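You operate a simulated robot arm through the tools that you are given. There is no shell and no other tool.

The job below is to be done with a simulated robot arm. You get a single attempt, and the scene is never put back.

TASK
Brush up the green felt hat on the lathe, then lay it back on the yellow bench.
Fine: use the white brush and put it back; switch off before you lift the hat; leave the speed lever alone. Set down upright: what you pick out.

It is judged by the outcome, as a careful person would: the job done as asked, and still so three seconds after it is handed in. It fails if anything else is knocked over, pushed out of place, dropped, spilled or broken.

THE ROBOT
A 6-joint arm with a two-finger parallel gripper, fixed in place. Base frame: the origin is on the floor under the middle of its stand, x ahead of it, y to its left, z up; the work surface is at about z = 860. Lengths are in mm, angles in degrees, forces in N, time in s.
It reaches about 1347 mm from its shoulder. Its first joint turns from -166.0 to 166.0 degrees. Payload 3.91 kg.
The TCP is the grasp point between the finger pads, 30 mm short of the fingertips. In the tool frame z runs along the fingers and y along their closing line. Largest opening 110 mm; finger width 20, thickness 10; the body of the gripper, 48 by 112 mm, starts 55 mm behind the TCP.
Orientation is told as [roll, pitch, yaw] about the base's x, y, z axes, in that order, counted from this pose: with the fingers straight down and closing along the base's y, the tool's x points along the base's -x, its y along +y and its z along -z.

THE INTERFACE
- The arm moves only by the tool apply_moves. Its argument "commands" is a list of rows, each an object of numbers (a shift or turn left out is 0, a gripper value left out holds the last): "x", "y", "z": the shift along the tool's x, y, z in units of 40 mm (1.0 is 40 mm); "ax", "ay", "az": the turn, a rotation vector about the tool's x, y, z in units of 8 degrees (1.0 is 8 degrees); "fingers": the finger opening in mm, from 0 to 110. In form: [{"x": .., "y": .., "z": .., "ax": .., "ay": .., "az": .., "fingers": ..}, ...]. A call has 1 to 20 rows; each row shifts and turns the commanded pose from where the row before left it, along the tool's axes as they then stand. A call with a number of a shift or a turn outside -1 to 1 is refused whole. Each row takes 0.2 s and may step no farther than 50 mm and 8.6 degrees from the row before; otherwise, or with a gripper value out of range, the whole call is refused. A pose out of reach is approached as far as the arm can. The call stops where the force on the tool passes 40 N (or 10 N more than at its start, if that is more) or the arm is blocked; 0.2 s more then pass. The fingers move at their own pace (about 108 mm/s each) and stop on an object; they squeeze with about 38 N. The grip force told is the motor's: it shows also when the fingers shut on nothing. Time passes only in rows, and 0.2 s behind the last, so rows that do not move let the fingers close. It gives the time, the measured TCP pose, the force on the tool (base axes), the opening and the grip force at its end, in the units of the frame above (readings bear some noise), with the torque about the TCP (base axes, N m) and any sound that the robot's microphone picked up, and new pictures: "show" is both (left out), scene, wrist or none.
- Cameras (640 x 400 px; columns grow to the right, rows downward): "scene" is fixed at [221.9, -649.1, 1462]; the picture's right is [-0.19, -0.98, 0.00], its down [-0.69, 0.14, -0.71] and it looks along [0.70, -0.14, -0.70] (base axes); focal length 214 px, centre (320, 200). "wrist" rides on the gripper at [72, 17, -103] in the tool frame; the picture's right is [-0.23, 0.97, 0.00], its down [-0.76, -0.18, -0.62] and it looks along [-0.61, -0.14, 0.78] (tool axes); focal length 222 px, centre (320, 200). There is no depth. A picture from a camera that has moved, and an enlarged one, comes with that camera's place and axes in the base frame and with its lens.
- zoom(camera, box): a new picture of the part [left, top, right, bottom] of that camera's present view, enlarged. No time passes.
- close_job(): hands the job in; it is judged then, once.

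Nothing tells you positions but the pictures and the camera data. Unless the task says otherwise, let go and move clear before handing in.

The tools are called as name(argument=value, ...) on one line, values as JSON. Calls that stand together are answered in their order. apply_moves: Moves the arm, as the interface text tells. Its arguments: {"type":"object","properties":{"commands":{"type":"array","items":{"type":"object","properties":{"x":{"type":"number"},"y":{"type":"number"},"z":{"type":"number"},"ax":{"type":"number"},"ay":{"type":"number"},"az":{"type":"number"},"fingers":{"type":"number"}}}},"show":{"type":"string","enum":["both","scene","wrist","none"]}},"required":["commands"]} The other tools are called the same way: zoom (camera, box) takes an enlarged picture of a part of a camera's view; close_job () hands the job in.

At the start:

```text
clock: 0.0
tcp_pos: [589.4, 60.6, 1290.3]
orientation: [0.2, -0.1, 0.0]
wrist_force: [-0.3, -0.3, -0.3]
ft_torque: [0.03, -0.02, 0.01]
width: 110.3
finger_force: 0.1
```

scene: 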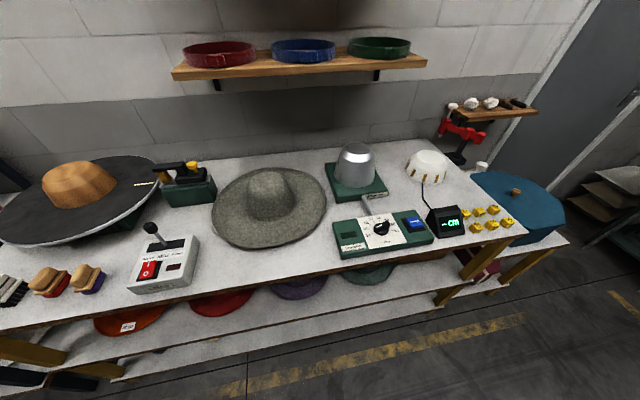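
wrist: 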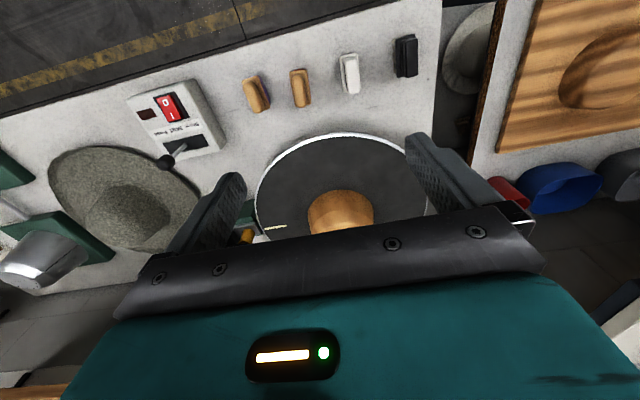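

I see a bench with a black disc carrying a wooden block (probably the lathe), a switch box with a red rocker and a lever, several brushes, and a grey-green hat. I'll enlarge the pictures before moving anything.

zoom(camera="scene", box=[0, 130, 220, 310])

zoom(camera="scene", box=[200, 120, 420, 310])

zoom(camera="scene", box=[400, 80, 640, 280])

zoom(camera="scene", box=[0, 240, 320, 400])

zoom(camera="wrist", box=[0, 60, 240, 300])

zoom(camera="wrist", box=[220, 0, 440, 260])

zoom(camera="wrist", box=[420, 0, 640, 300])

```text
2.22 times, centred on (110, 220) of scene
camera zoom: at [221.9, -649.1, 1462.0], right [-0.19, -0.98, 0.0], down [-0.69, 0.14, -0.71], along [0.7, -0.14, -0.7], focal length 477 px, centre (787, 156)
```

zoom: 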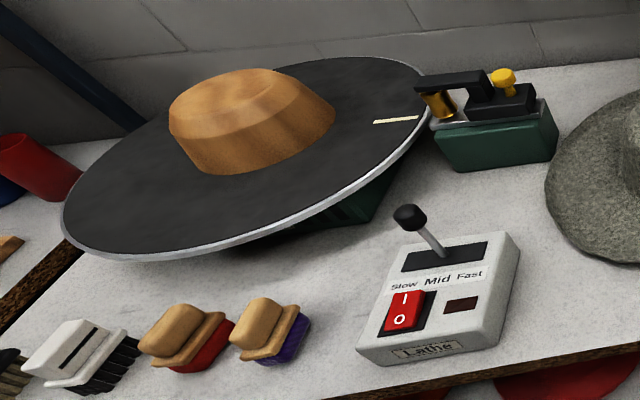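

```text
2.11 times, centred on (310, 215) of scene
camera zoom: at [221.9, -649.1, 1462.0], right [-0.19, -0.98, 0.0], down [-0.69, 0.14, -0.71], along [0.7, -0.14, -0.7], focal length 452 px, centre (341, 168)
```

zoom: 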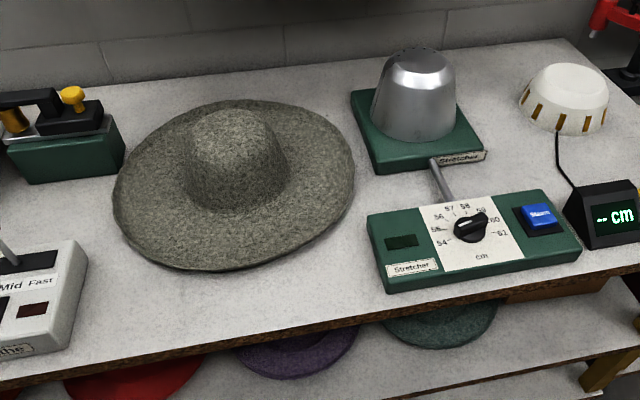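

```text
2.00 times, centred on (520, 180) of scene
camera zoom: at [221.9, -649.1, 1462.0], right [-0.19, -0.98, 0.0], down [-0.69, 0.14, -0.71], along [0.7, -0.14, -0.7], focal length 429 px, centre (-80, 240)
```

zoom: 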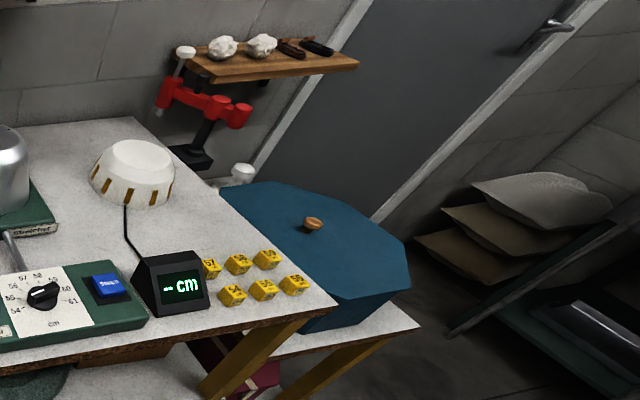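

```text
2.00 times, centred on (160, 320) of scene
camera zoom: at [221.9, -649.1, 1462.0], right [-0.19, -0.98, 0.0], down [-0.69, 0.14, -0.71], along [0.7, -0.14, -0.7], focal length 429 px, centre (640, -40)
```

zoom: 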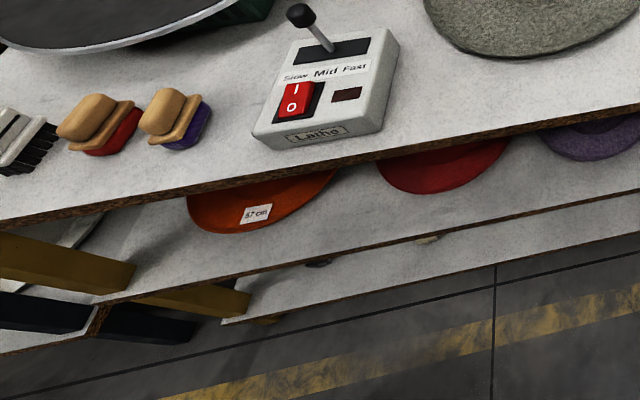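

```text
1.67 times, centred on (120, 180) of wrist
camera zoom: at [518.0, 77.6, 1393.1], right [0.23, 0.97, 0.0], down [0.76, -0.18, 0.62], along [0.61, -0.14, -0.78], focal length 370 px, centre (653, 233)
```

zoom: 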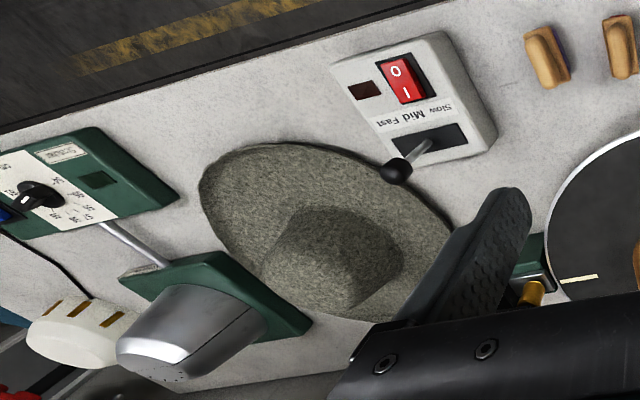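

```text
1.54 times, centred on (330, 130) of wrist
camera zoom: at [518.0, 77.6, 1393.1], right [0.23, 0.97, 0.0], down [0.76, -0.18, 0.62], along [0.61, -0.14, -0.78], focal length 342 px, centre (305, 308)
```

zoom: 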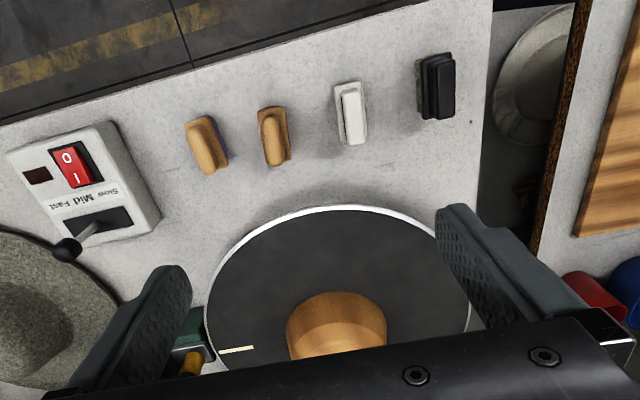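

```text
1.33 times, centred on (530, 150) of wrist
camera zoom: at [518.0, 77.6, 1393.1], right [0.23, 0.97, 0.0], down [0.76, -0.18, 0.62], along [0.61, -0.14, -0.78], focal length 296 px, centre (40, 267)
```

zoom: 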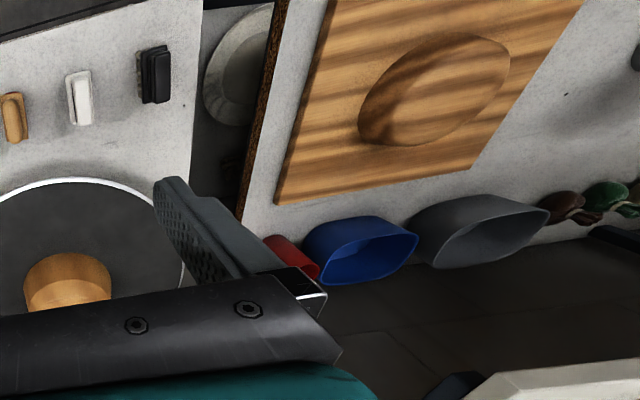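

The hat on the bench top looks grey, with a more clearly green one on the lower shelf under the stretcher. I need to settle which hat is the green one and which bench is the yellow one, so I'll look closer.

zoom(camera="scene", box=[320, 240, 440, 310])

zoom(camera="scene", box=[205, 160, 335, 255])

zoom(camera="scene", box=[0, 320, 140, 400])

zoom(camera="scene", box=[420, 230, 560, 320])

zoom(camera="scene", box=[120, 200, 220, 300])

zoom(camera="scene", box=[0, 250, 130, 320])

```text
5.33 times, centred on (380, 275) of scene
camera zoom: at [221.9, -649.1, 1462.0], right [-0.19, -0.98, 0.0], down [-0.69, 0.14, -0.71], along [0.7, -0.14, -0.7], focal length 1144 px, centre (0, -200)
```

zoom: 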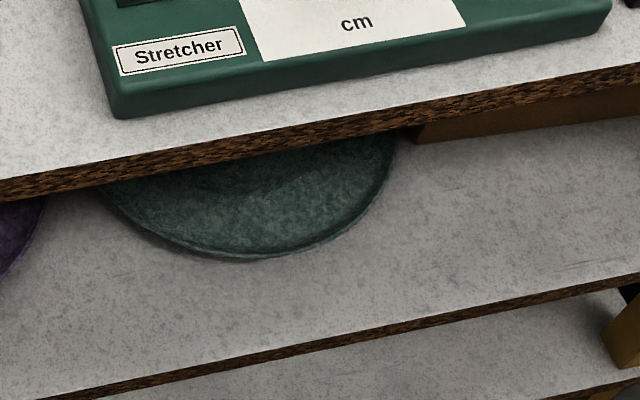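

```text
4.21 times, centred on (270, 208) of scene
camera zoom: at [221.9, -649.1, 1462.0], right [-0.19, -0.98, 0.0], down [-0.69, 0.14, -0.71], along [0.7, -0.14, -0.7], focal length 903 px, centre (530, 168)
```

zoom: 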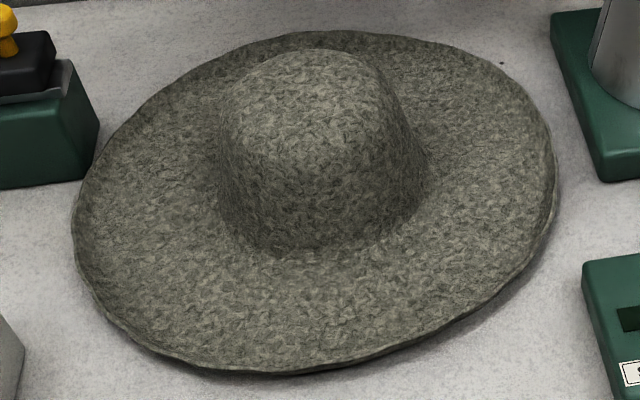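

```text
4.57 times, centred on (70, 360) of scene
camera zoom: at [221.9, -649.1, 1462.0], right [-0.19, -0.98, 0.0], down [-0.69, 0.14, -0.71], along [0.7, -0.14, -0.7], focal length 980 px, centre (1463, -531)
```

zoom: 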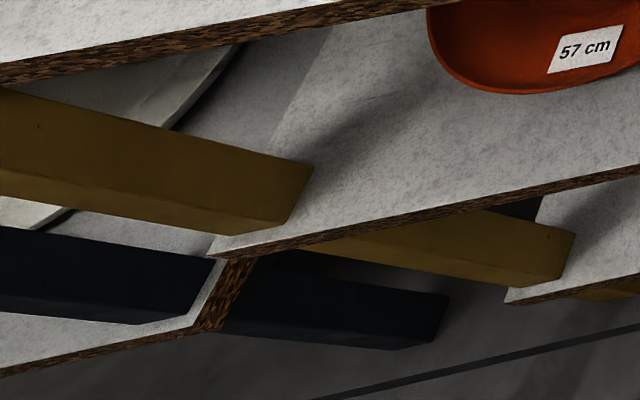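

```text
4.44 times, centred on (490, 275) of scene
camera zoom: at [221.9, -649.1, 1462.0], right [-0.19, -0.98, 0.0], down [-0.69, 0.14, -0.71], along [0.7, -0.14, -0.7], focal length 953 px, centre (-436, -133)
```

zoom: 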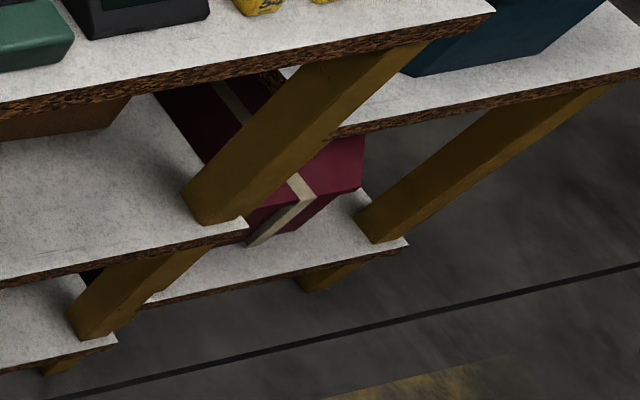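

```text
4.00 times, centred on (170, 250) of scene
camera zoom: at [221.9, -649.1, 1462.0], right [-0.19, -0.98, 0.0], down [-0.69, 0.14, -0.71], along [0.7, -0.14, -0.7], focal length 858 px, centre (920, 0)
```

zoom: 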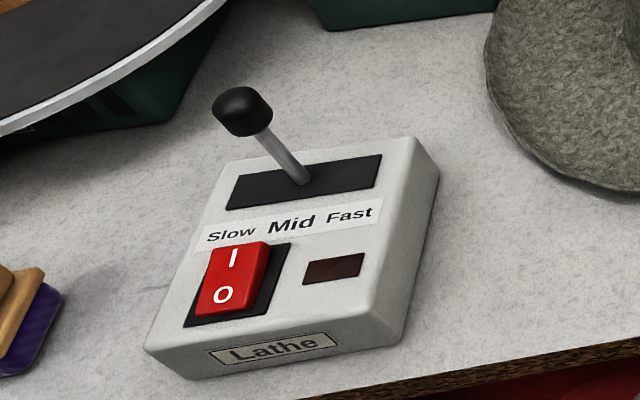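

```text
4.92 times, centred on (65, 285) of scene
camera zoom: at [221.9, -649.1, 1462.0], right [-0.19, -0.98, 0.0], down [-0.69, 0.14, -0.71], along [0.7, -0.14, -0.7], focal length 1056 px, centre (1575, -218)
```

zoom: 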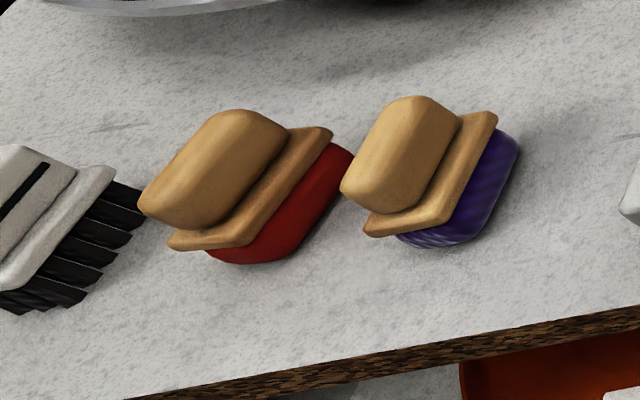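

The bench-top hat has a rough grey-green nap, and the benches differ by leg colour: yellow legs here, dark legs on the left. Next I'll turn the wrist camera left, moving nothing else, to see the rest of the room and any other hats.

apply_moves(commands=[{"az": -1}, {"az": -1}, {"az": -1}, {"az": -1}, {"az": -1}, {"az": -1}], show="wrist")

```text
clock: 1.4
tcp_pos: [589.6, 61.4, 1290.3]
orientation: [0.1, -0.1, 48.0]
wrist_force: [-0.4, -1.4, 0.9]
ft_torque: [0.06, 0.0, 0.01]
width: 110.0
finger_force: 0.1
camera wrist: at [529.4, 17.7, 1392.9], right [-0.57, 0.82, 0.0], down [0.64, 0.45, 0.62], along [0.51, 0.36, -0.78], focal length 222 px, centre (320, 200)
```

wrist: 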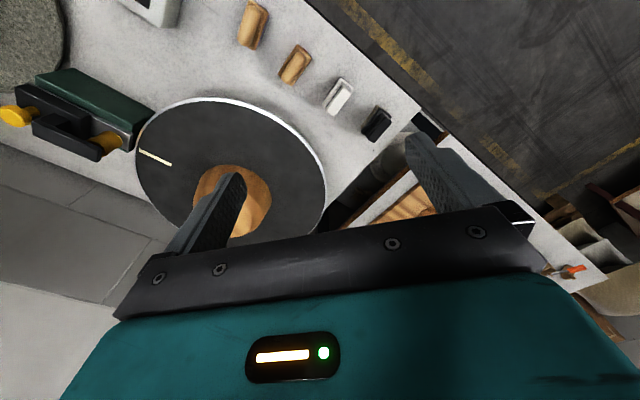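

The lathe disc, iron, switch box and brushes are clear from here; the bench on the left is still mostly hidden by the gripper. I'll tilt and turn further to see it.

apply_moves(commands=[{"az": -1}, {"az": -1}, {"az": -1}, {"az": -1}, {"az": -1}, {"ay": -1}, {"ay": -1}, {"ay": -1}, {"ay": -1}], show="both")

```text
clock: 3.4
tcp_pos: [590.1, 60.7, 1290.2]
orientation: [-0.1, -32.1, 88.0]
wrist_force: [0.3, 0.7, 0.1]
ft_torque: [-0.01, 0.03, -0.01]
width: 109.8
finger_force: 0.1
camera wrist: at [569.7, -54.8, 1338.4], right [-0.97, 0.23, 0.12], down [0.19, 0.31, 0.93], along [0.17, 0.92, -0.34], focal length 222 px, centre (320, 200)
```

scene: 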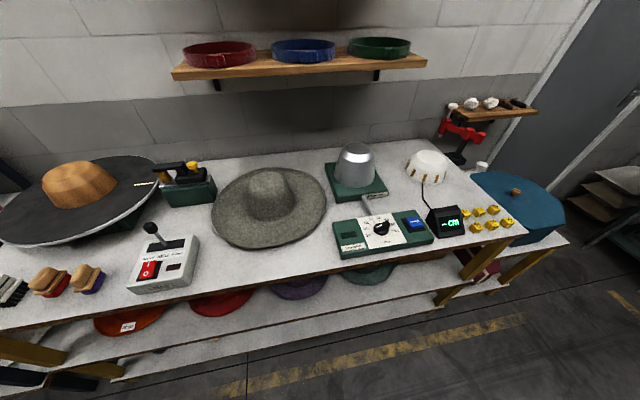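
wrist: 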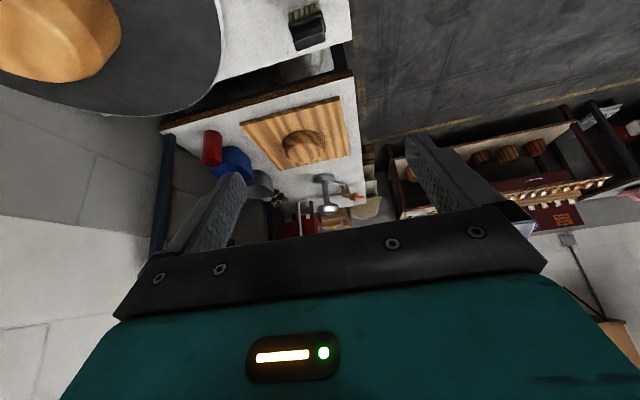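

No hat shows on the blue-legged bench so far. I'll enlarge that part to be sure.

zoom(camera="wrist", box=[160, 0, 420, 240])

zoom(camera="wrist", box=[400, 80, 640, 240])

zoom(camera="wrist", box=[0, 0, 240, 140])

```text
1.67 times, centred on (290, 120) of wrist
camera zoom: at [569.7, -54.8, 1338.4], right [-0.97, 0.23, 0.12], down [0.19, 0.31, 0.93], along [0.17, 0.92, -0.34], focal length 370 px, centre (370, 333)
```

zoom: 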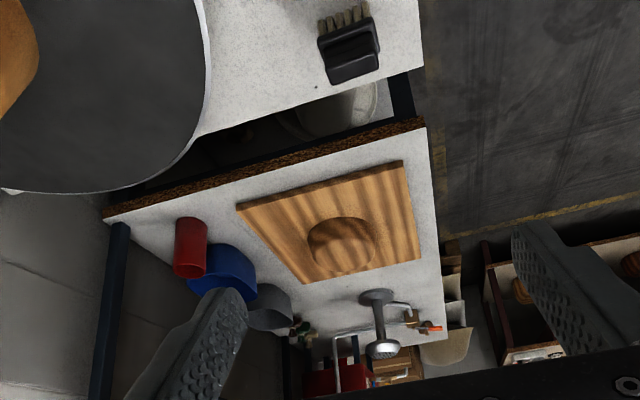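

```text
2.50 times, centred on (520, 160) of wrist
camera zoom: at [569.7, -54.8, 1338.4], right [-0.97, 0.23, 0.12], down [0.19, 0.31, 0.93], along [0.17, 0.92, -0.34], focal length 555 px, centre (-180, 300)
```

zoom: 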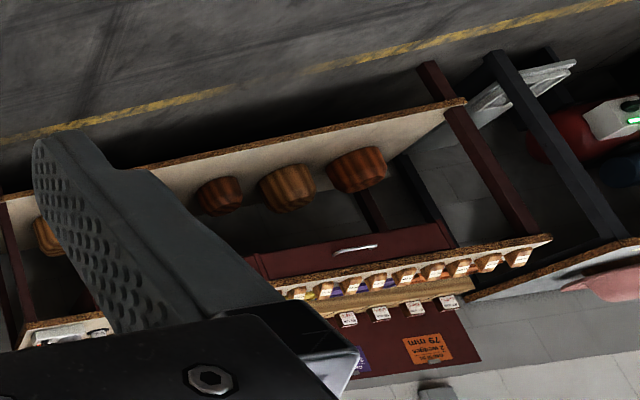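

```text
2.67 times, centred on (120, 70) of wrist
camera zoom: at [569.7, -54.8, 1338.4], right [-0.97, 0.23, 0.12], down [0.19, 0.31, 0.93], along [0.17, 0.92, -0.34], focal length 592 px, centre (853, 547)
```

zoom: 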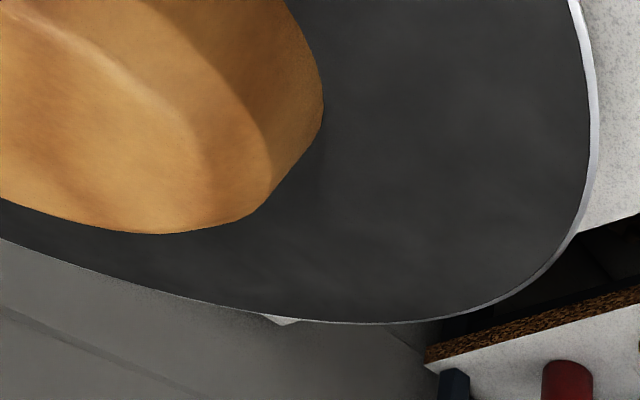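

The rest of the room has other benches with differently coloured legs and no hat on them, so the "yellow bench" is this one. Next I'll look to the right and get a closer view of the bench-top hat and the lower-shelf hats.

apply_moves(commands=[{"ay": 1}, {"ay": 1}, {"ay": 1}, {"ay": 1}, {"az": 1}, {"az": 1}, {"az": 1}, {"az": 1}, {"az": 1}, {"az": 1}, {"az": 1}, {"az": 1}, {"az": 1}, {"az": 1}, {"az": 1}], show="none")

apply_moves(commands=[{"az": 1, "y": -1, "x": 0.5}, {"az": 1, "y": -1}, {"az": 1, "y": -1}, {"az": 1, "y": -1}, {"az": 1, "y": -1}, {"az": 1}, {"az": 1}, {"az": 1}, {"az": 1}, {"az": 1}, {"ay": -1}, {"ay": -1}, {"ay": -1}], show="wrist")

```text
clock: 6.6
tcp_pos: [589.7, 60.9, 1288.1]
orientation: [0.2, -0.1, -0.1]
wrist_force: [0.1, -0.4, -0.2]
ft_torque: [0.0, 0.0, -0.04]
width: 110.1
finger_force: 0.0
```

```text
clock: 9.4
tcp_pos: [514.5, -128.0, 1289.2]
orientation: [0.1, -24.0, -80.1]
wrist_force: [-0.1, -0.4, 0.4]
ft_torque: [-0.01, 0.01, -0.01]
width: 109.9
finger_force: 0.1
camera wrist: at [513.6, -18.3, 1354.4], right [0.99, -0.04, 0.09], down [-0.1, -0.47, 0.88], along [0.01, -0.88, -0.47], focal length 222 px, centre (320, 200)
```

wrist: 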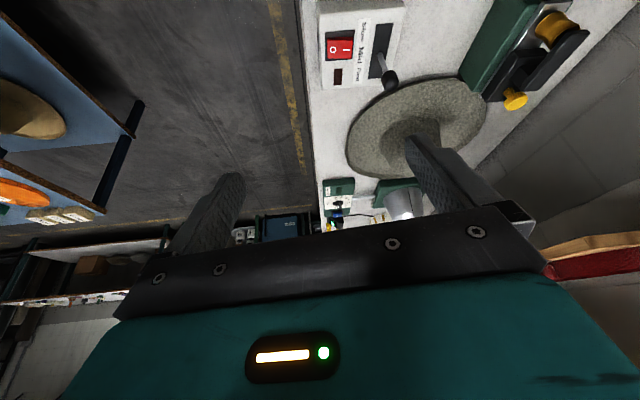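

There's another bench behind me (blue top) with a tan item and an orange item on it. I'll enlarge it and keep turning to see it fully.

zoom(camera="wrist", box=[0, 0, 240, 320])

apply_moves(commands=[{"ay": 1}, {"ay": 1}, {"ay": 1}, {"az": 1}, {"az": 1}, {"az": 1}, {"az": 1}, {"az": 1}, {"az": 1}, {"ay": -1}, {"ay": -1}, {"ay": -1}], show="wrist")

```text
1.25 times, centred on (120, 160) of wrist
camera zoom: at [513.6, -18.3, 1354.4], right [0.99, -0.04, 0.09], down [-0.1, -0.47, 0.88], along [0.01, -0.88, -0.47], focal length 278 px, centre (570, 250)
```

zoom: 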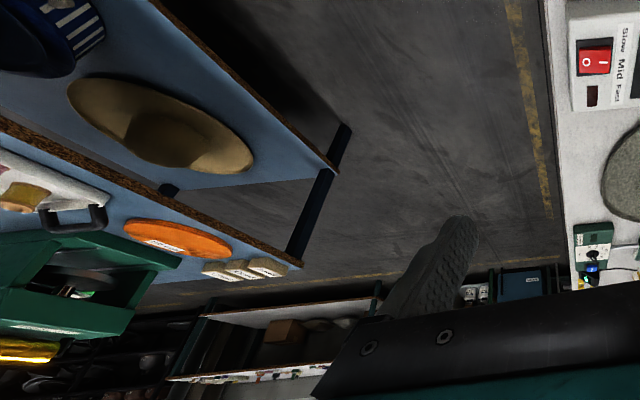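

```text
clock: 12.0
tcp_pos: [513.9, -142.7, 1239.3]
orientation: [0.7, -23.6, -128.1]
wrist_force: [0.0, 0.1, 1.1]
ft_torque: [-0.01, -0.02, 0.02]
width: 110.0
finger_force: 0.0
out of reach, approached as far as the arm can: row 10, 11, 12
camera wrist: at [593.4, -68.8, 1304.0], right [0.64, -0.76, 0.1], down [-0.42, -0.24, 0.87], along [-0.64, -0.6, -0.47], focal length 222 px, centre (320, 200)
```

wrist: 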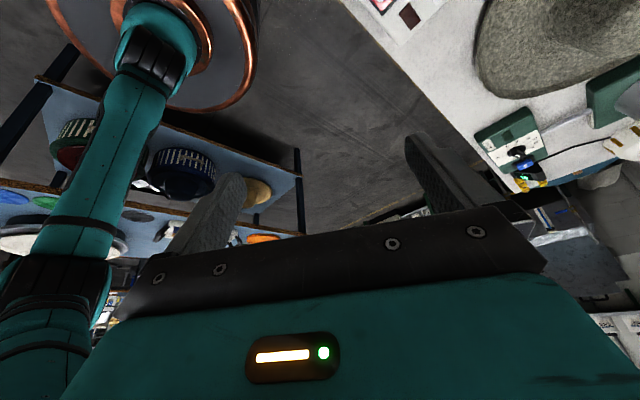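

Behind me there is a blue bench with felt hats and bands on it, including something green. I'll enlarge that part.

zoom(camera="wrist", box=[0, 40, 320, 300])

zoom(camera="wrist", box=[0, 160, 120, 280])

zoom(camera="wrist", box=[440, 0, 640, 120])

```text
1.54 times, centred on (160, 170) of wrist
camera zoom: at [593.4, -68.8, 1304.0], right [0.64, -0.76, 0.1], down [-0.42, -0.24, 0.87], along [-0.64, -0.6, -0.47], focal length 342 px, centre (566, 246)
```

zoom: 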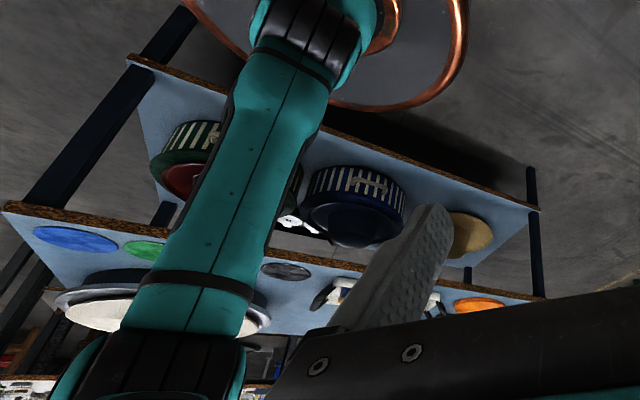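

```text
3.33 times, centred on (60, 220) of wrist
camera zoom: at [593.4, -68.8, 1304.0], right [0.64, -0.76, 0.1], down [-0.42, -0.24, 0.87], along [-0.64, -0.6, -0.47], focal length 740 px, centre (1187, 133)
```

zoom: 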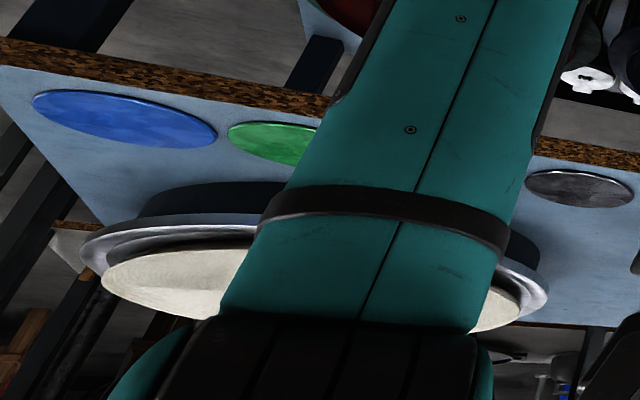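

```text
3.20 times, centred on (540, 60) of wrist
camera zoom: at [593.4, -68.8, 1304.0], right [0.64, -0.76, 0.1], down [-0.42, -0.24, 0.87], along [-0.64, -0.6, -0.47], focal length 711 px, centre (-384, 648)
```

zoom: 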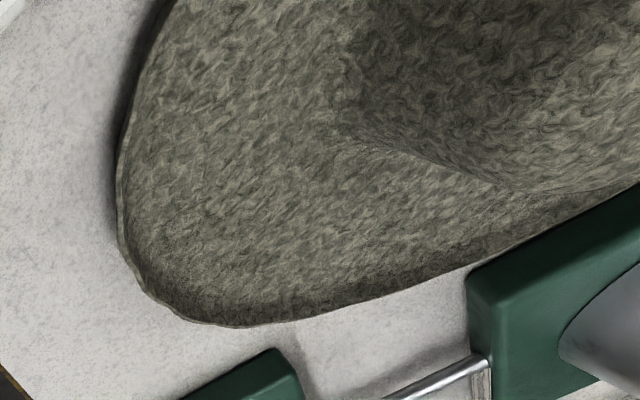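

The bench-top hat has an olive-green tint under a rough nap, and it already sits on the yellow-legged bench, so it's the main candidate. To rule out the shelf hat, I'll go to a viewpoint in front of the bench and look at both.

apply_moves(commands=[{"ay": 1}, {"ay": 1}, {"ay": 1}, {"az": -1}, {"az": -1}, {"az": -1}, {"az": -1}, {"az": -1}, {"az": -1}, {"az": -1}, {"az": -1}, {"az": -1}, {"az": -1}], show="none")

apply_moves(commands=[{"x": -0.6, "y": -0.96, "z": 0.31}, {"x": -0.6, "y": -0.96, "z": 0.31}, {"x": -0.6, "y": -0.96, "z": 0.31}, {"x": -0.6, "y": -0.96, "z": 0.31}, {"x": -0.6, "y": -0.96, "z": 0.31}, {"x": -0.6, "y": -0.96, "z": 0.31}, {"x": -0.6, "y": -0.96, "z": 0.31}], show="both")

```text
clock: 14.8
tcp_pos: [512.9, -143.2, 1236.0]
orientation: [0.0, 0.0, -48.0]
wrist_force: [-1.0, -0.3, 0.2]
ft_torque: [-0.01, -0.03, 0.01]
width: 109.6
finger_force: 0.0
```

```text
clock: 16.4
tcp_pos: [429.1, -446.5, 1150.8]
orientation: [0.2, 0.1, -48.1]
wrist_force: [-0.3, 0.3, 0.7]
ft_torque: [-0.02, -0.05, 0.0]
width: 109.9
finger_force: 0.0
camera wrist: at [392.8, -382.2, 1254.5], right [0.88, 0.48, 0.0], down [0.38, -0.69, 0.62], along [0.3, -0.54, -0.78], focal length 222 px, centre (320, 200)
```

scene: 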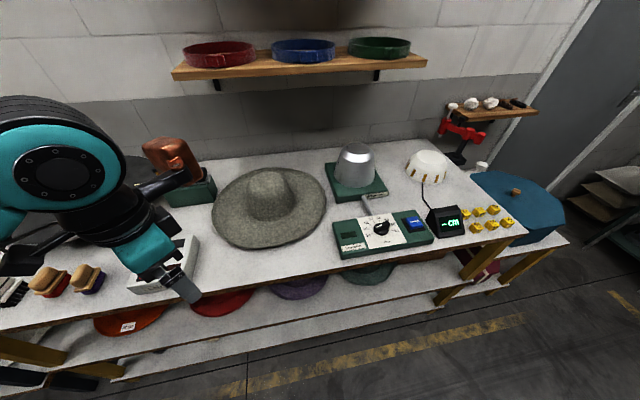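
wrist: 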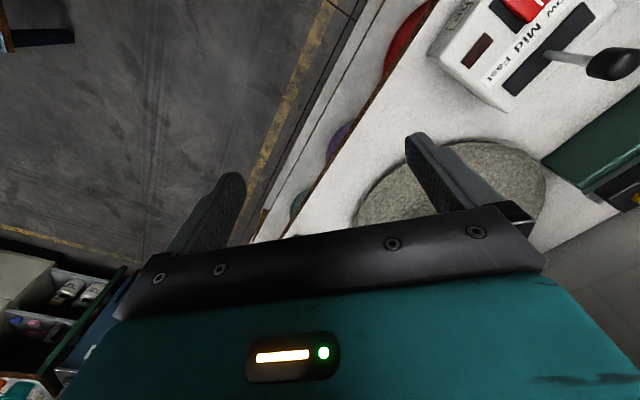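

The shelf hats' edges (red, purple, green) are just visible under the bench. I'll move lower and further right, facing the bench.

apply_moves(commands=[{"x": -0.55, "y": -0.83, "z": 0.62}, {"x": -0.55, "y": -0.83, "z": 0.62}, {"x": -0.55, "y": -0.83, "z": 0.62}, {"x": -0.55, "y": -0.83, "z": 0.62}, {"x": -0.55, "y": -0.83, "z": 0.62}, {"x": -0.55, "y": -0.83, "z": 0.62}, {"az": -1}, {"az": -1}, {"az": -1}, {"az": -1}, {"ay": -1}, {"ay": -1}, {"ay": -1}, {"ay": -1}], show="both")

```text
clock: 19.4
tcp_pos: [367.7, -680.2, 1000.6]
orientation: [0.1, -32.3, -16.1]
wrist_force: [0.0, -0.3, -0.5]
ft_torque: [-0.01, -0.01, -0.03]
width: 110.3
finger_force: 0.0
camera wrist: at [260.8, -631.7, 1050.5], right [0.45, 0.88, 0.12], down [0.25, -0.26, 0.93], along [0.86, -0.39, -0.34], focal length 222 px, centre (320, 200)
```

scene: 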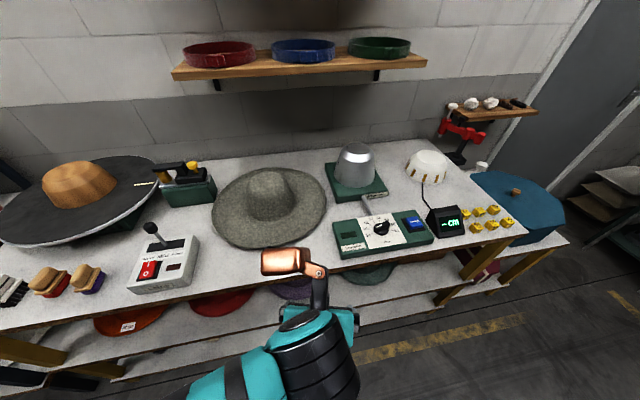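
wrist: 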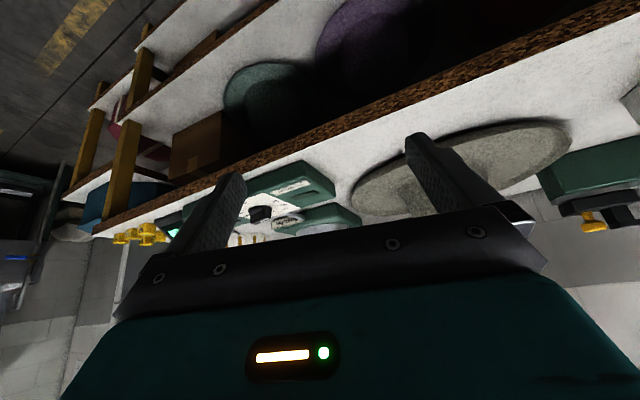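

zoom(camera="wrist", box=[160, 0, 440, 180])

zoom(camera="wrist", box=[340, 90, 640, 240])

```text
2.22 times, centred on (300, 90) of wrist
camera zoom: at [260.8, -631.7, 1050.5], right [0.45, 0.88, 0.12], down [0.25, -0.26, 0.93], along [0.86, -0.39, -0.34], focal length 494 px, centre (364, 444)
```

zoom: 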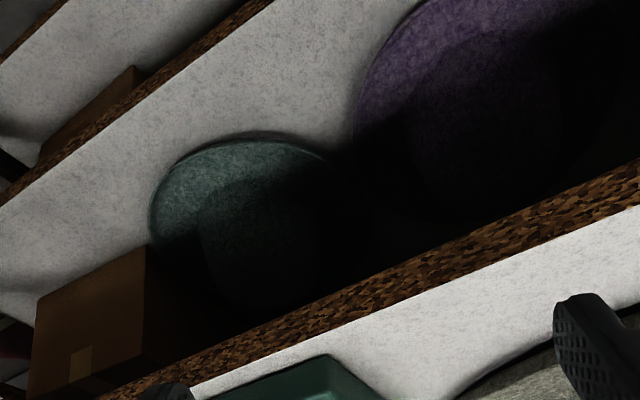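

```text
2.13 times, centred on (490, 165) of wrist
camera zoom: at [260.8, -631.7, 1050.5], right [0.45, 0.88, 0.12], down [0.25, -0.26, 0.93], along [0.86, -0.39, -0.34], focal length 474 px, centre (-43, 275)
```

zoom: 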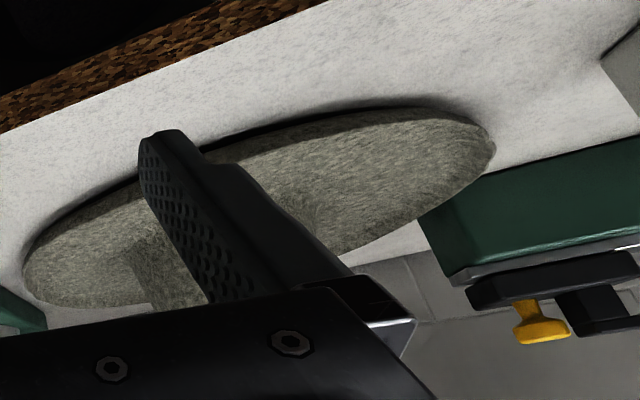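

The shelf hats (purple, teal) are smooth and sit deep under the bench. The bench-top hat has a raised nap and a lifted rim. I'll compare the colours closely once more.

zoom(camera="scene", box=[250, 180, 290, 205])

zoom(camera="scene", box=[205, 160, 425, 280])

zoom(camera="wrist", box=[215, 50, 315, 120])

```text
16.00 times, centred on (270, 192) of scene
camera zoom: at [221.9, -649.1, 1462.0], right [-0.19, -0.98, 0.0], down [-0.69, 0.14, -0.71], along [0.7, -0.14, -0.7], focal length 3432 px, centre (1120, 320)
```

zoom: 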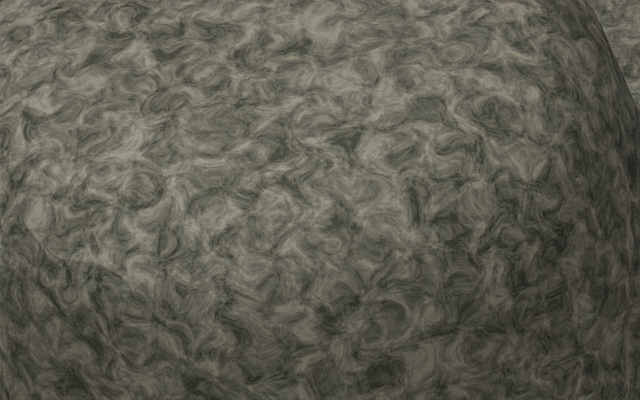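

```text
2.91 times, centred on (315, 220) of scene
camera zoom: at [221.9, -649.1, 1462.0], right [-0.19, -0.98, 0.0], down [-0.69, 0.14, -0.71], along [0.7, -0.14, -0.7], focal length 624 px, centre (334, 142)
```

zoom: 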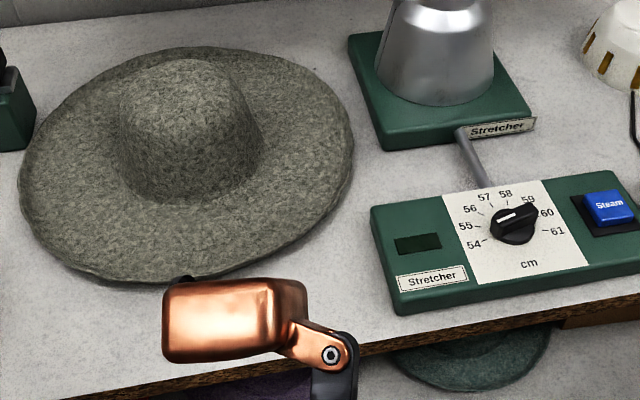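

```text
5.71 times, centred on (265, 85) of wrist
camera zoom: at [260.8, -631.7, 1050.5], right [0.45, 0.88, 0.12], down [0.25, -0.26, 0.93], along [0.86, -0.39, -0.34], focal length 1269 px, centre (634, 857)
```

zoom: 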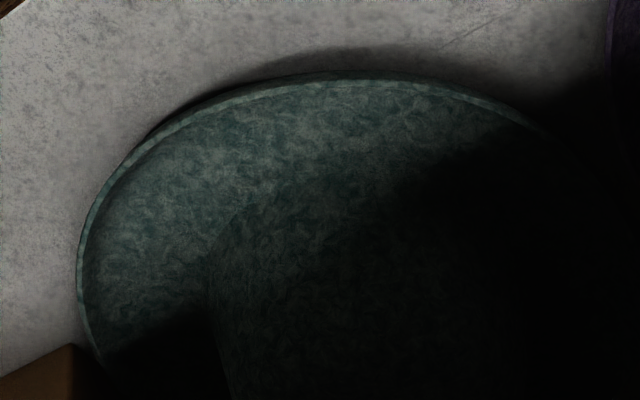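

Up close the bench-top hat's fibres are green under a dusty, raised nap, and it is on the yellow-legged bench where it must go back, so that's the hat. Now I need its rim height and shape, so I'll drop to a low side view.

apply_moves(commands=[{"x": 0.5, "z": 0.79}, {"x": 0.5, "z": 0.79}, {"x": 0.5, "z": 0.79}, {"x": 0.5, "z": 0.79}, {"ay": -1}, {"ay": -1}, {"ay": -1}], show="both")

```text
clock: 21.0
tcp_pos: [364.6, -677.2, 850.6]
orientation: [0.2, -56.2, -16.3]
wrist_force: [0.0, 0.3, -0.1]
ft_torque: [-0.01, 0.0, 0.0]
width: 109.9
finger_force: 0.1
camera wrist: at [249.3, -627.5, 848.8], right [0.39, 0.9, 0.19], down [-0.14, -0.15, 0.98], along [0.91, -0.41, 0.07], focal length 222 px, centre (320, 200)
```

scene: 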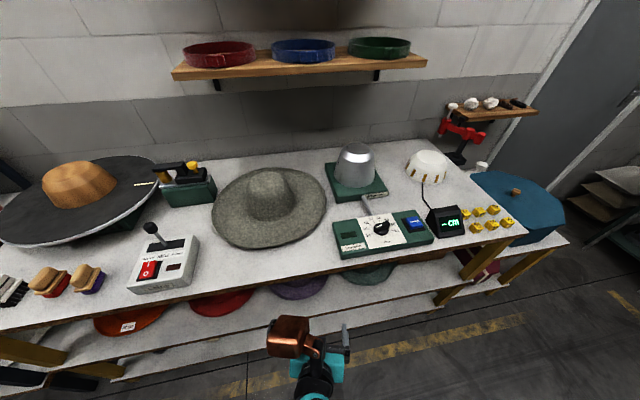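
wrist: 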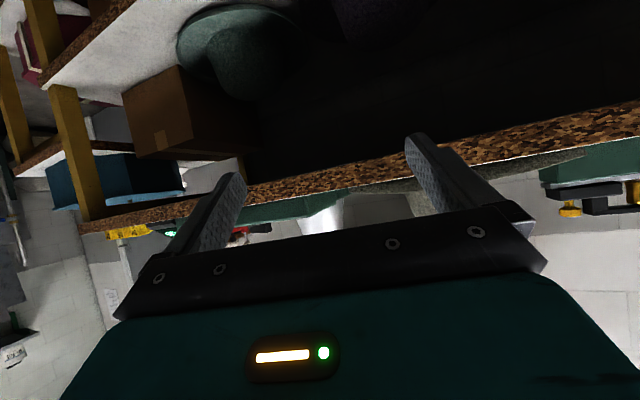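

The camera is just below bench level and the hat is behind a finger. I'll raise it a bit and turn slightly left.

apply_moves(commands=[{"x": -0.75, "z": -0.5}, {"x": -0.75, "z": -0.5}, {"ax": -0.83, "az": -0.556}, {"ax": -0.83, "az": -0.556}, {"ax": -0.83, "az": -0.556}], show="wrist")

zoom(camera="wrist", box=[200, 60, 520, 240])

```text
clock: 22.2
tcp_pos: [365.7, -679.2, 924.1]
orientation: [0.3, -56.0, 7.9]
wrist_force: [-0.3, 0.7, 0.4]
ft_torque: [-0.04, 0.02, 0.0]
width: 110.0
finger_force: 0.1
camera wrist: at [239.2, -680.3, 921.3], right [-0.01, 0.98, 0.19], down [-0.07, -0.19, 0.98], along [1.0, 0.0, 0.07], focal length 222 px, centre (320, 200)
```

wrist: 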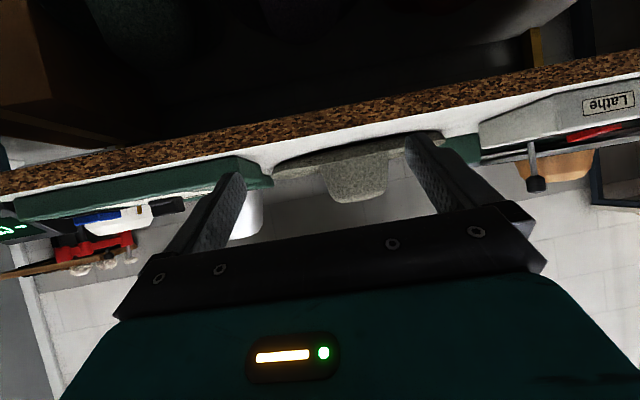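

```text
2.00 times, centred on (360, 150) of wrist
camera zoom: at [239.2, -680.3, 921.3], right [-0.01, 0.98, 0.19], down [-0.07, -0.19, 0.98], along [1.0, 0.0, 0.07], focal length 444 px, centre (240, 300)
```

zoom: 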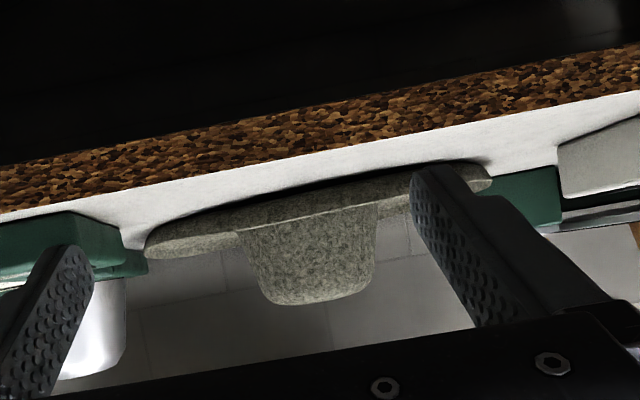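

The hat's profile is visible upside-down in this picture: the crown is about 100–120 mm tall and there's a dark gap under the near rim. I'll move the camera closer to measure that gap.

apply_moves(commands=[{"z": 0.85, "x": -0.67, "y": -0.15}, {"z": 0.85, "x": -0.67, "y": -0.15}, {"z": 0.85, "x": -0.67, "y": -0.15}], show="both")

zoom(camera="wrist", box=[200, 60, 520, 260])

zoom(camera="wrist", box=[260, 100, 420, 200])

```text
clock: 23.0
tcp_pos: [496.5, -677.8, 933.7]
orientation: [0.1, -56.1, 7.7]
wrist_force: [-0.3, -0.4, -0.5]
ft_torque: [0.01, 0.0, -0.05]
width: 109.8
finger_force: 0.0
camera wrist: at [370.5, -678.7, 931.0], right [-0.01, 0.98, 0.19], down [-0.07, -0.19, 0.98], along [1.0, 0.0, 0.07], focal length 222 px, centre (320, 200)
```

scene: 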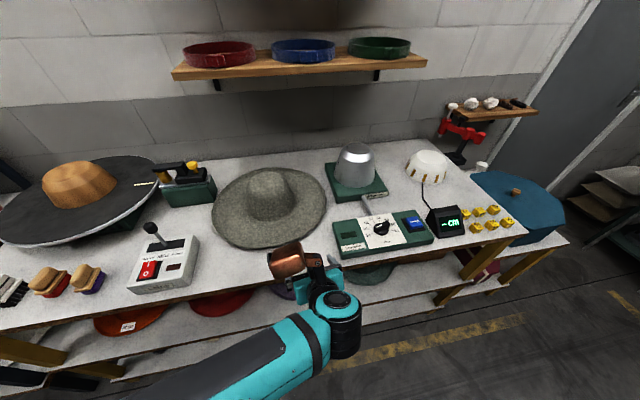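
wrist: 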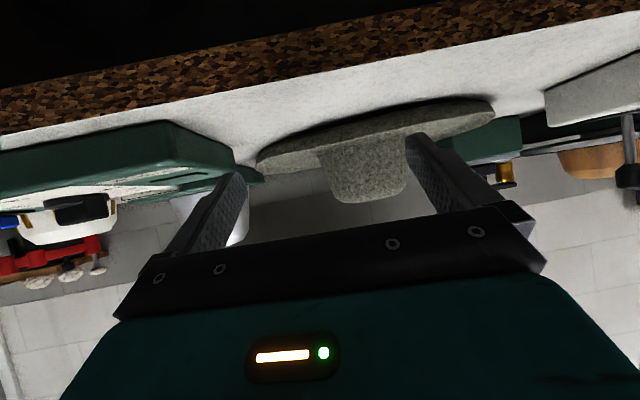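

```text
2.00 times, centred on (360, 160) of wrist
camera zoom: at [370.5, -678.7, 931.0], right [-0.01, 0.98, 0.19], down [-0.07, -0.19, 0.98], along [1.0, 0.0, 0.07], focal length 444 px, centre (240, 280)
```

zoom: 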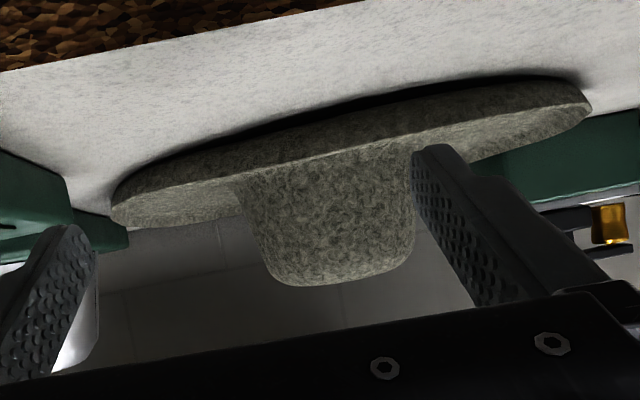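

```text
4.00 times, centred on (340, 150) of wrist
camera zoom: at [370.5, -678.7, 931.0], right [-0.01, 0.98, 0.19], down [-0.07, -0.19, 0.98], along [1.0, 0.0, 0.07], focal length 888 px, centre (240, 400)
```

zoom: 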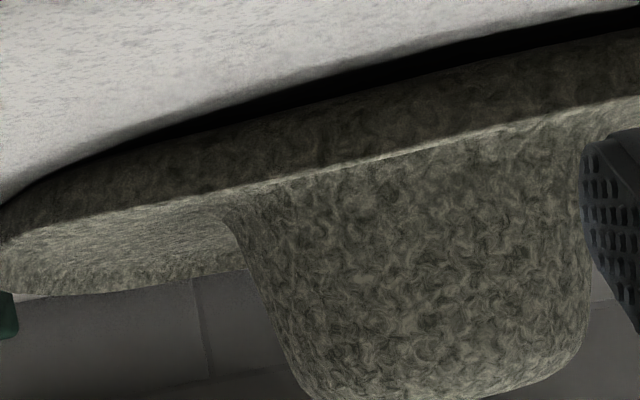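

The brim is dish-shaped: its rim stands about 25 mm above the table (z≈889), with the front edge near x≈615 and the hat centre near (831, −586). That leaves room to slip a finger under the rim. Next I'll look at the lathe in profile.

apply_moves(commands=[{"x": -0.83, "z": -0.556}, {"x": -0.83, "z": -0.556}, {"x": -0.83, "z": -0.556}, {"x": -0.83, "z": -0.556}, {"x": -0.83, "z": -0.556}, {"y": 1, "z": 0.12, "x": -0.08}, {"y": 1, "z": 0.12, "x": -0.08}, {"y": 1, "z": 0.12, "x": -0.08}, {"y": 1, "z": 0.12, "x": -0.08}, {"y": 1, "z": 0.12, "x": -0.08}, {"y": 1, "z": 0.12, "x": -0.08}, {"y": 1, "z": 0.12, "x": -0.08}, {"y": 1, "z": 0.12, "x": -0.08}, {"y": 1, "z": 0.12, "x": -0.08}, {"y": 1, "z": 0.12, "x": -0.08}, {"y": 1, "z": 0.12, "x": -0.08}, {"y": 1, "z": 0.12, "x": -0.08}, {"y": 1, "z": 0.12, "x": -0.08}, {"y": 1, "z": 0.12, "x": -0.08}], show="both")

```text
clock: 27.0
tcp_pos: [498.6, -116.1, 1133.7]
orientation: [0.3, -56.1, 7.8]
wrist_force: [0.9, -1.0, 0.2]
ft_torque: [0.03, 0.02, 0.04]
width: 109.8
finger_force: 0.1
camera wrist: at [372.5, -115.4, 1130.8], right [-0.01, 0.98, 0.19], down [-0.07, -0.19, 0.98], along [1.0, 0.0, 0.07], focal length 222 px, centre (320, 200)
```

scene: 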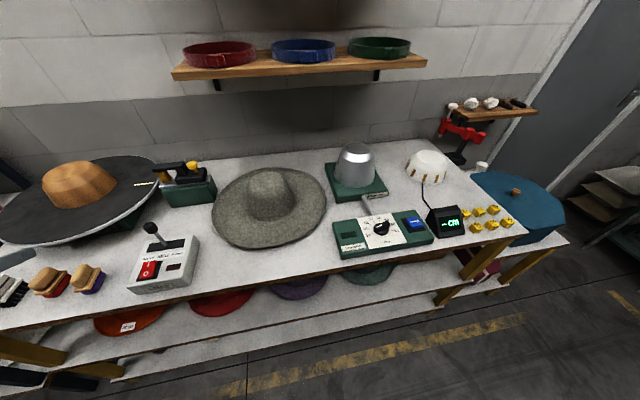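
wrist: 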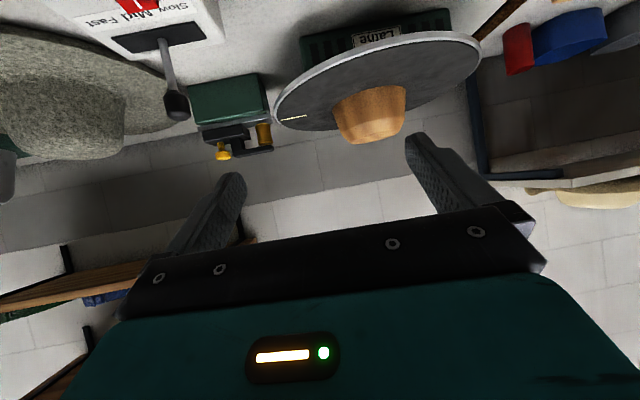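

zoom(camera="wrist", box=[250, 0, 500, 160])

zoom(camera="wrist", box=[60, 0, 240, 130])

```text
2.50 times, centred on (375, 80) of wrist
camera zoom: at [372.5, -115.4, 1130.8], right [-0.01, 0.98, 0.19], down [-0.07, -0.19, 0.98], along [1.0, 0.0, 0.07], focal length 555 px, centre (182, 500)
```

zoom: 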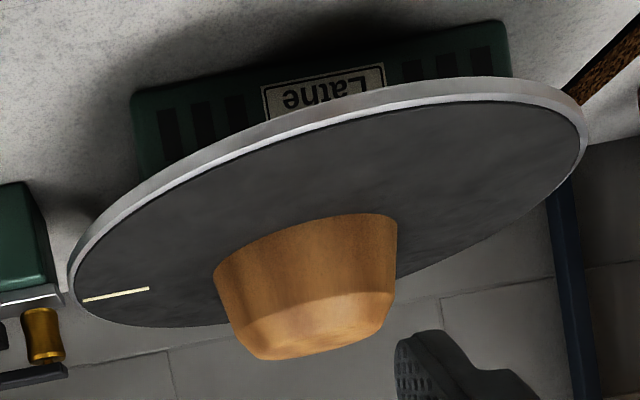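

```text
3.08 times, centred on (150, 65) of wrist
camera zoom: at [372.5, -115.4, 1130.8], right [-0.01, 0.98, 0.19], down [-0.07, -0.19, 0.98], along [1.0, 0.0, 0.07], focal length 684 px, centre (843, 615)
```

zoom: 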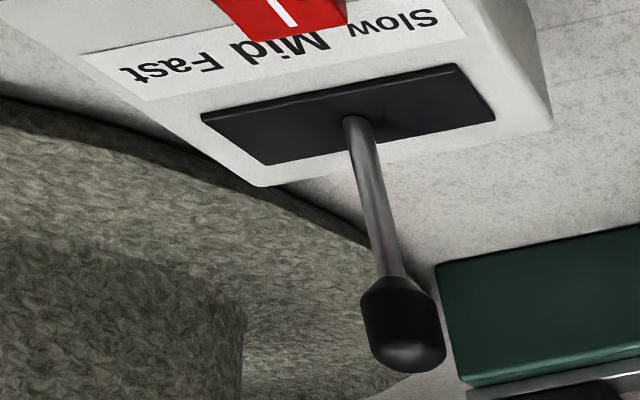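

The lathe is a green box carrying a horizontal disc (radius about 217, z≈957) with a tapered wooden block in the middle. I'll enlarge it in the scene view to pin down its centre and height.

zoom(camera="scene", box=[0, 140, 170, 260])

zoom(camera="scene", box=[0, 240, 120, 320])

```text
3.33 times, centred on (85, 200) of scene
camera zoom: at [221.9, -649.1, 1462.0], right [-0.19, -0.98, 0.0], down [-0.69, 0.14, -0.71], along [0.7, -0.14, -0.7], focal length 715 px, centre (1103, 200)
```

zoom: 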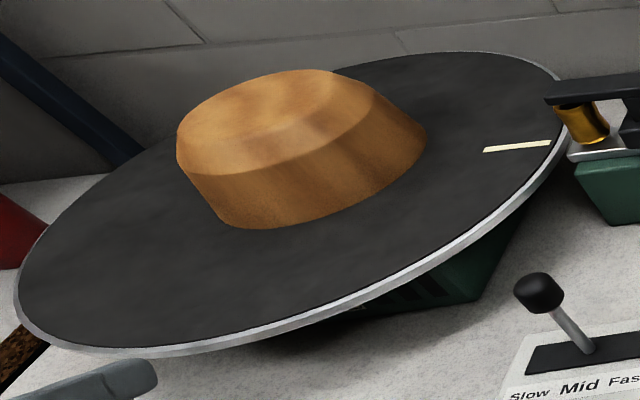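

```text
5.00 times, centred on (60, 280) of scene
camera zoom: at [221.9, -649.1, 1462.0], right [-0.19, -0.98, 0.0], down [-0.69, 0.14, -0.71], along [0.7, -0.14, -0.7], focal length 1072 px, centre (1620, -200)
```

zoom: 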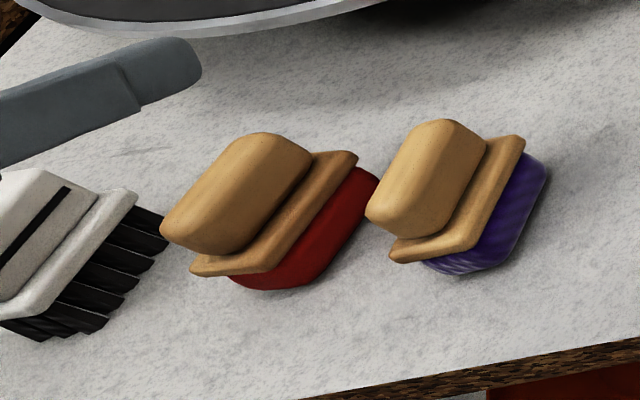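

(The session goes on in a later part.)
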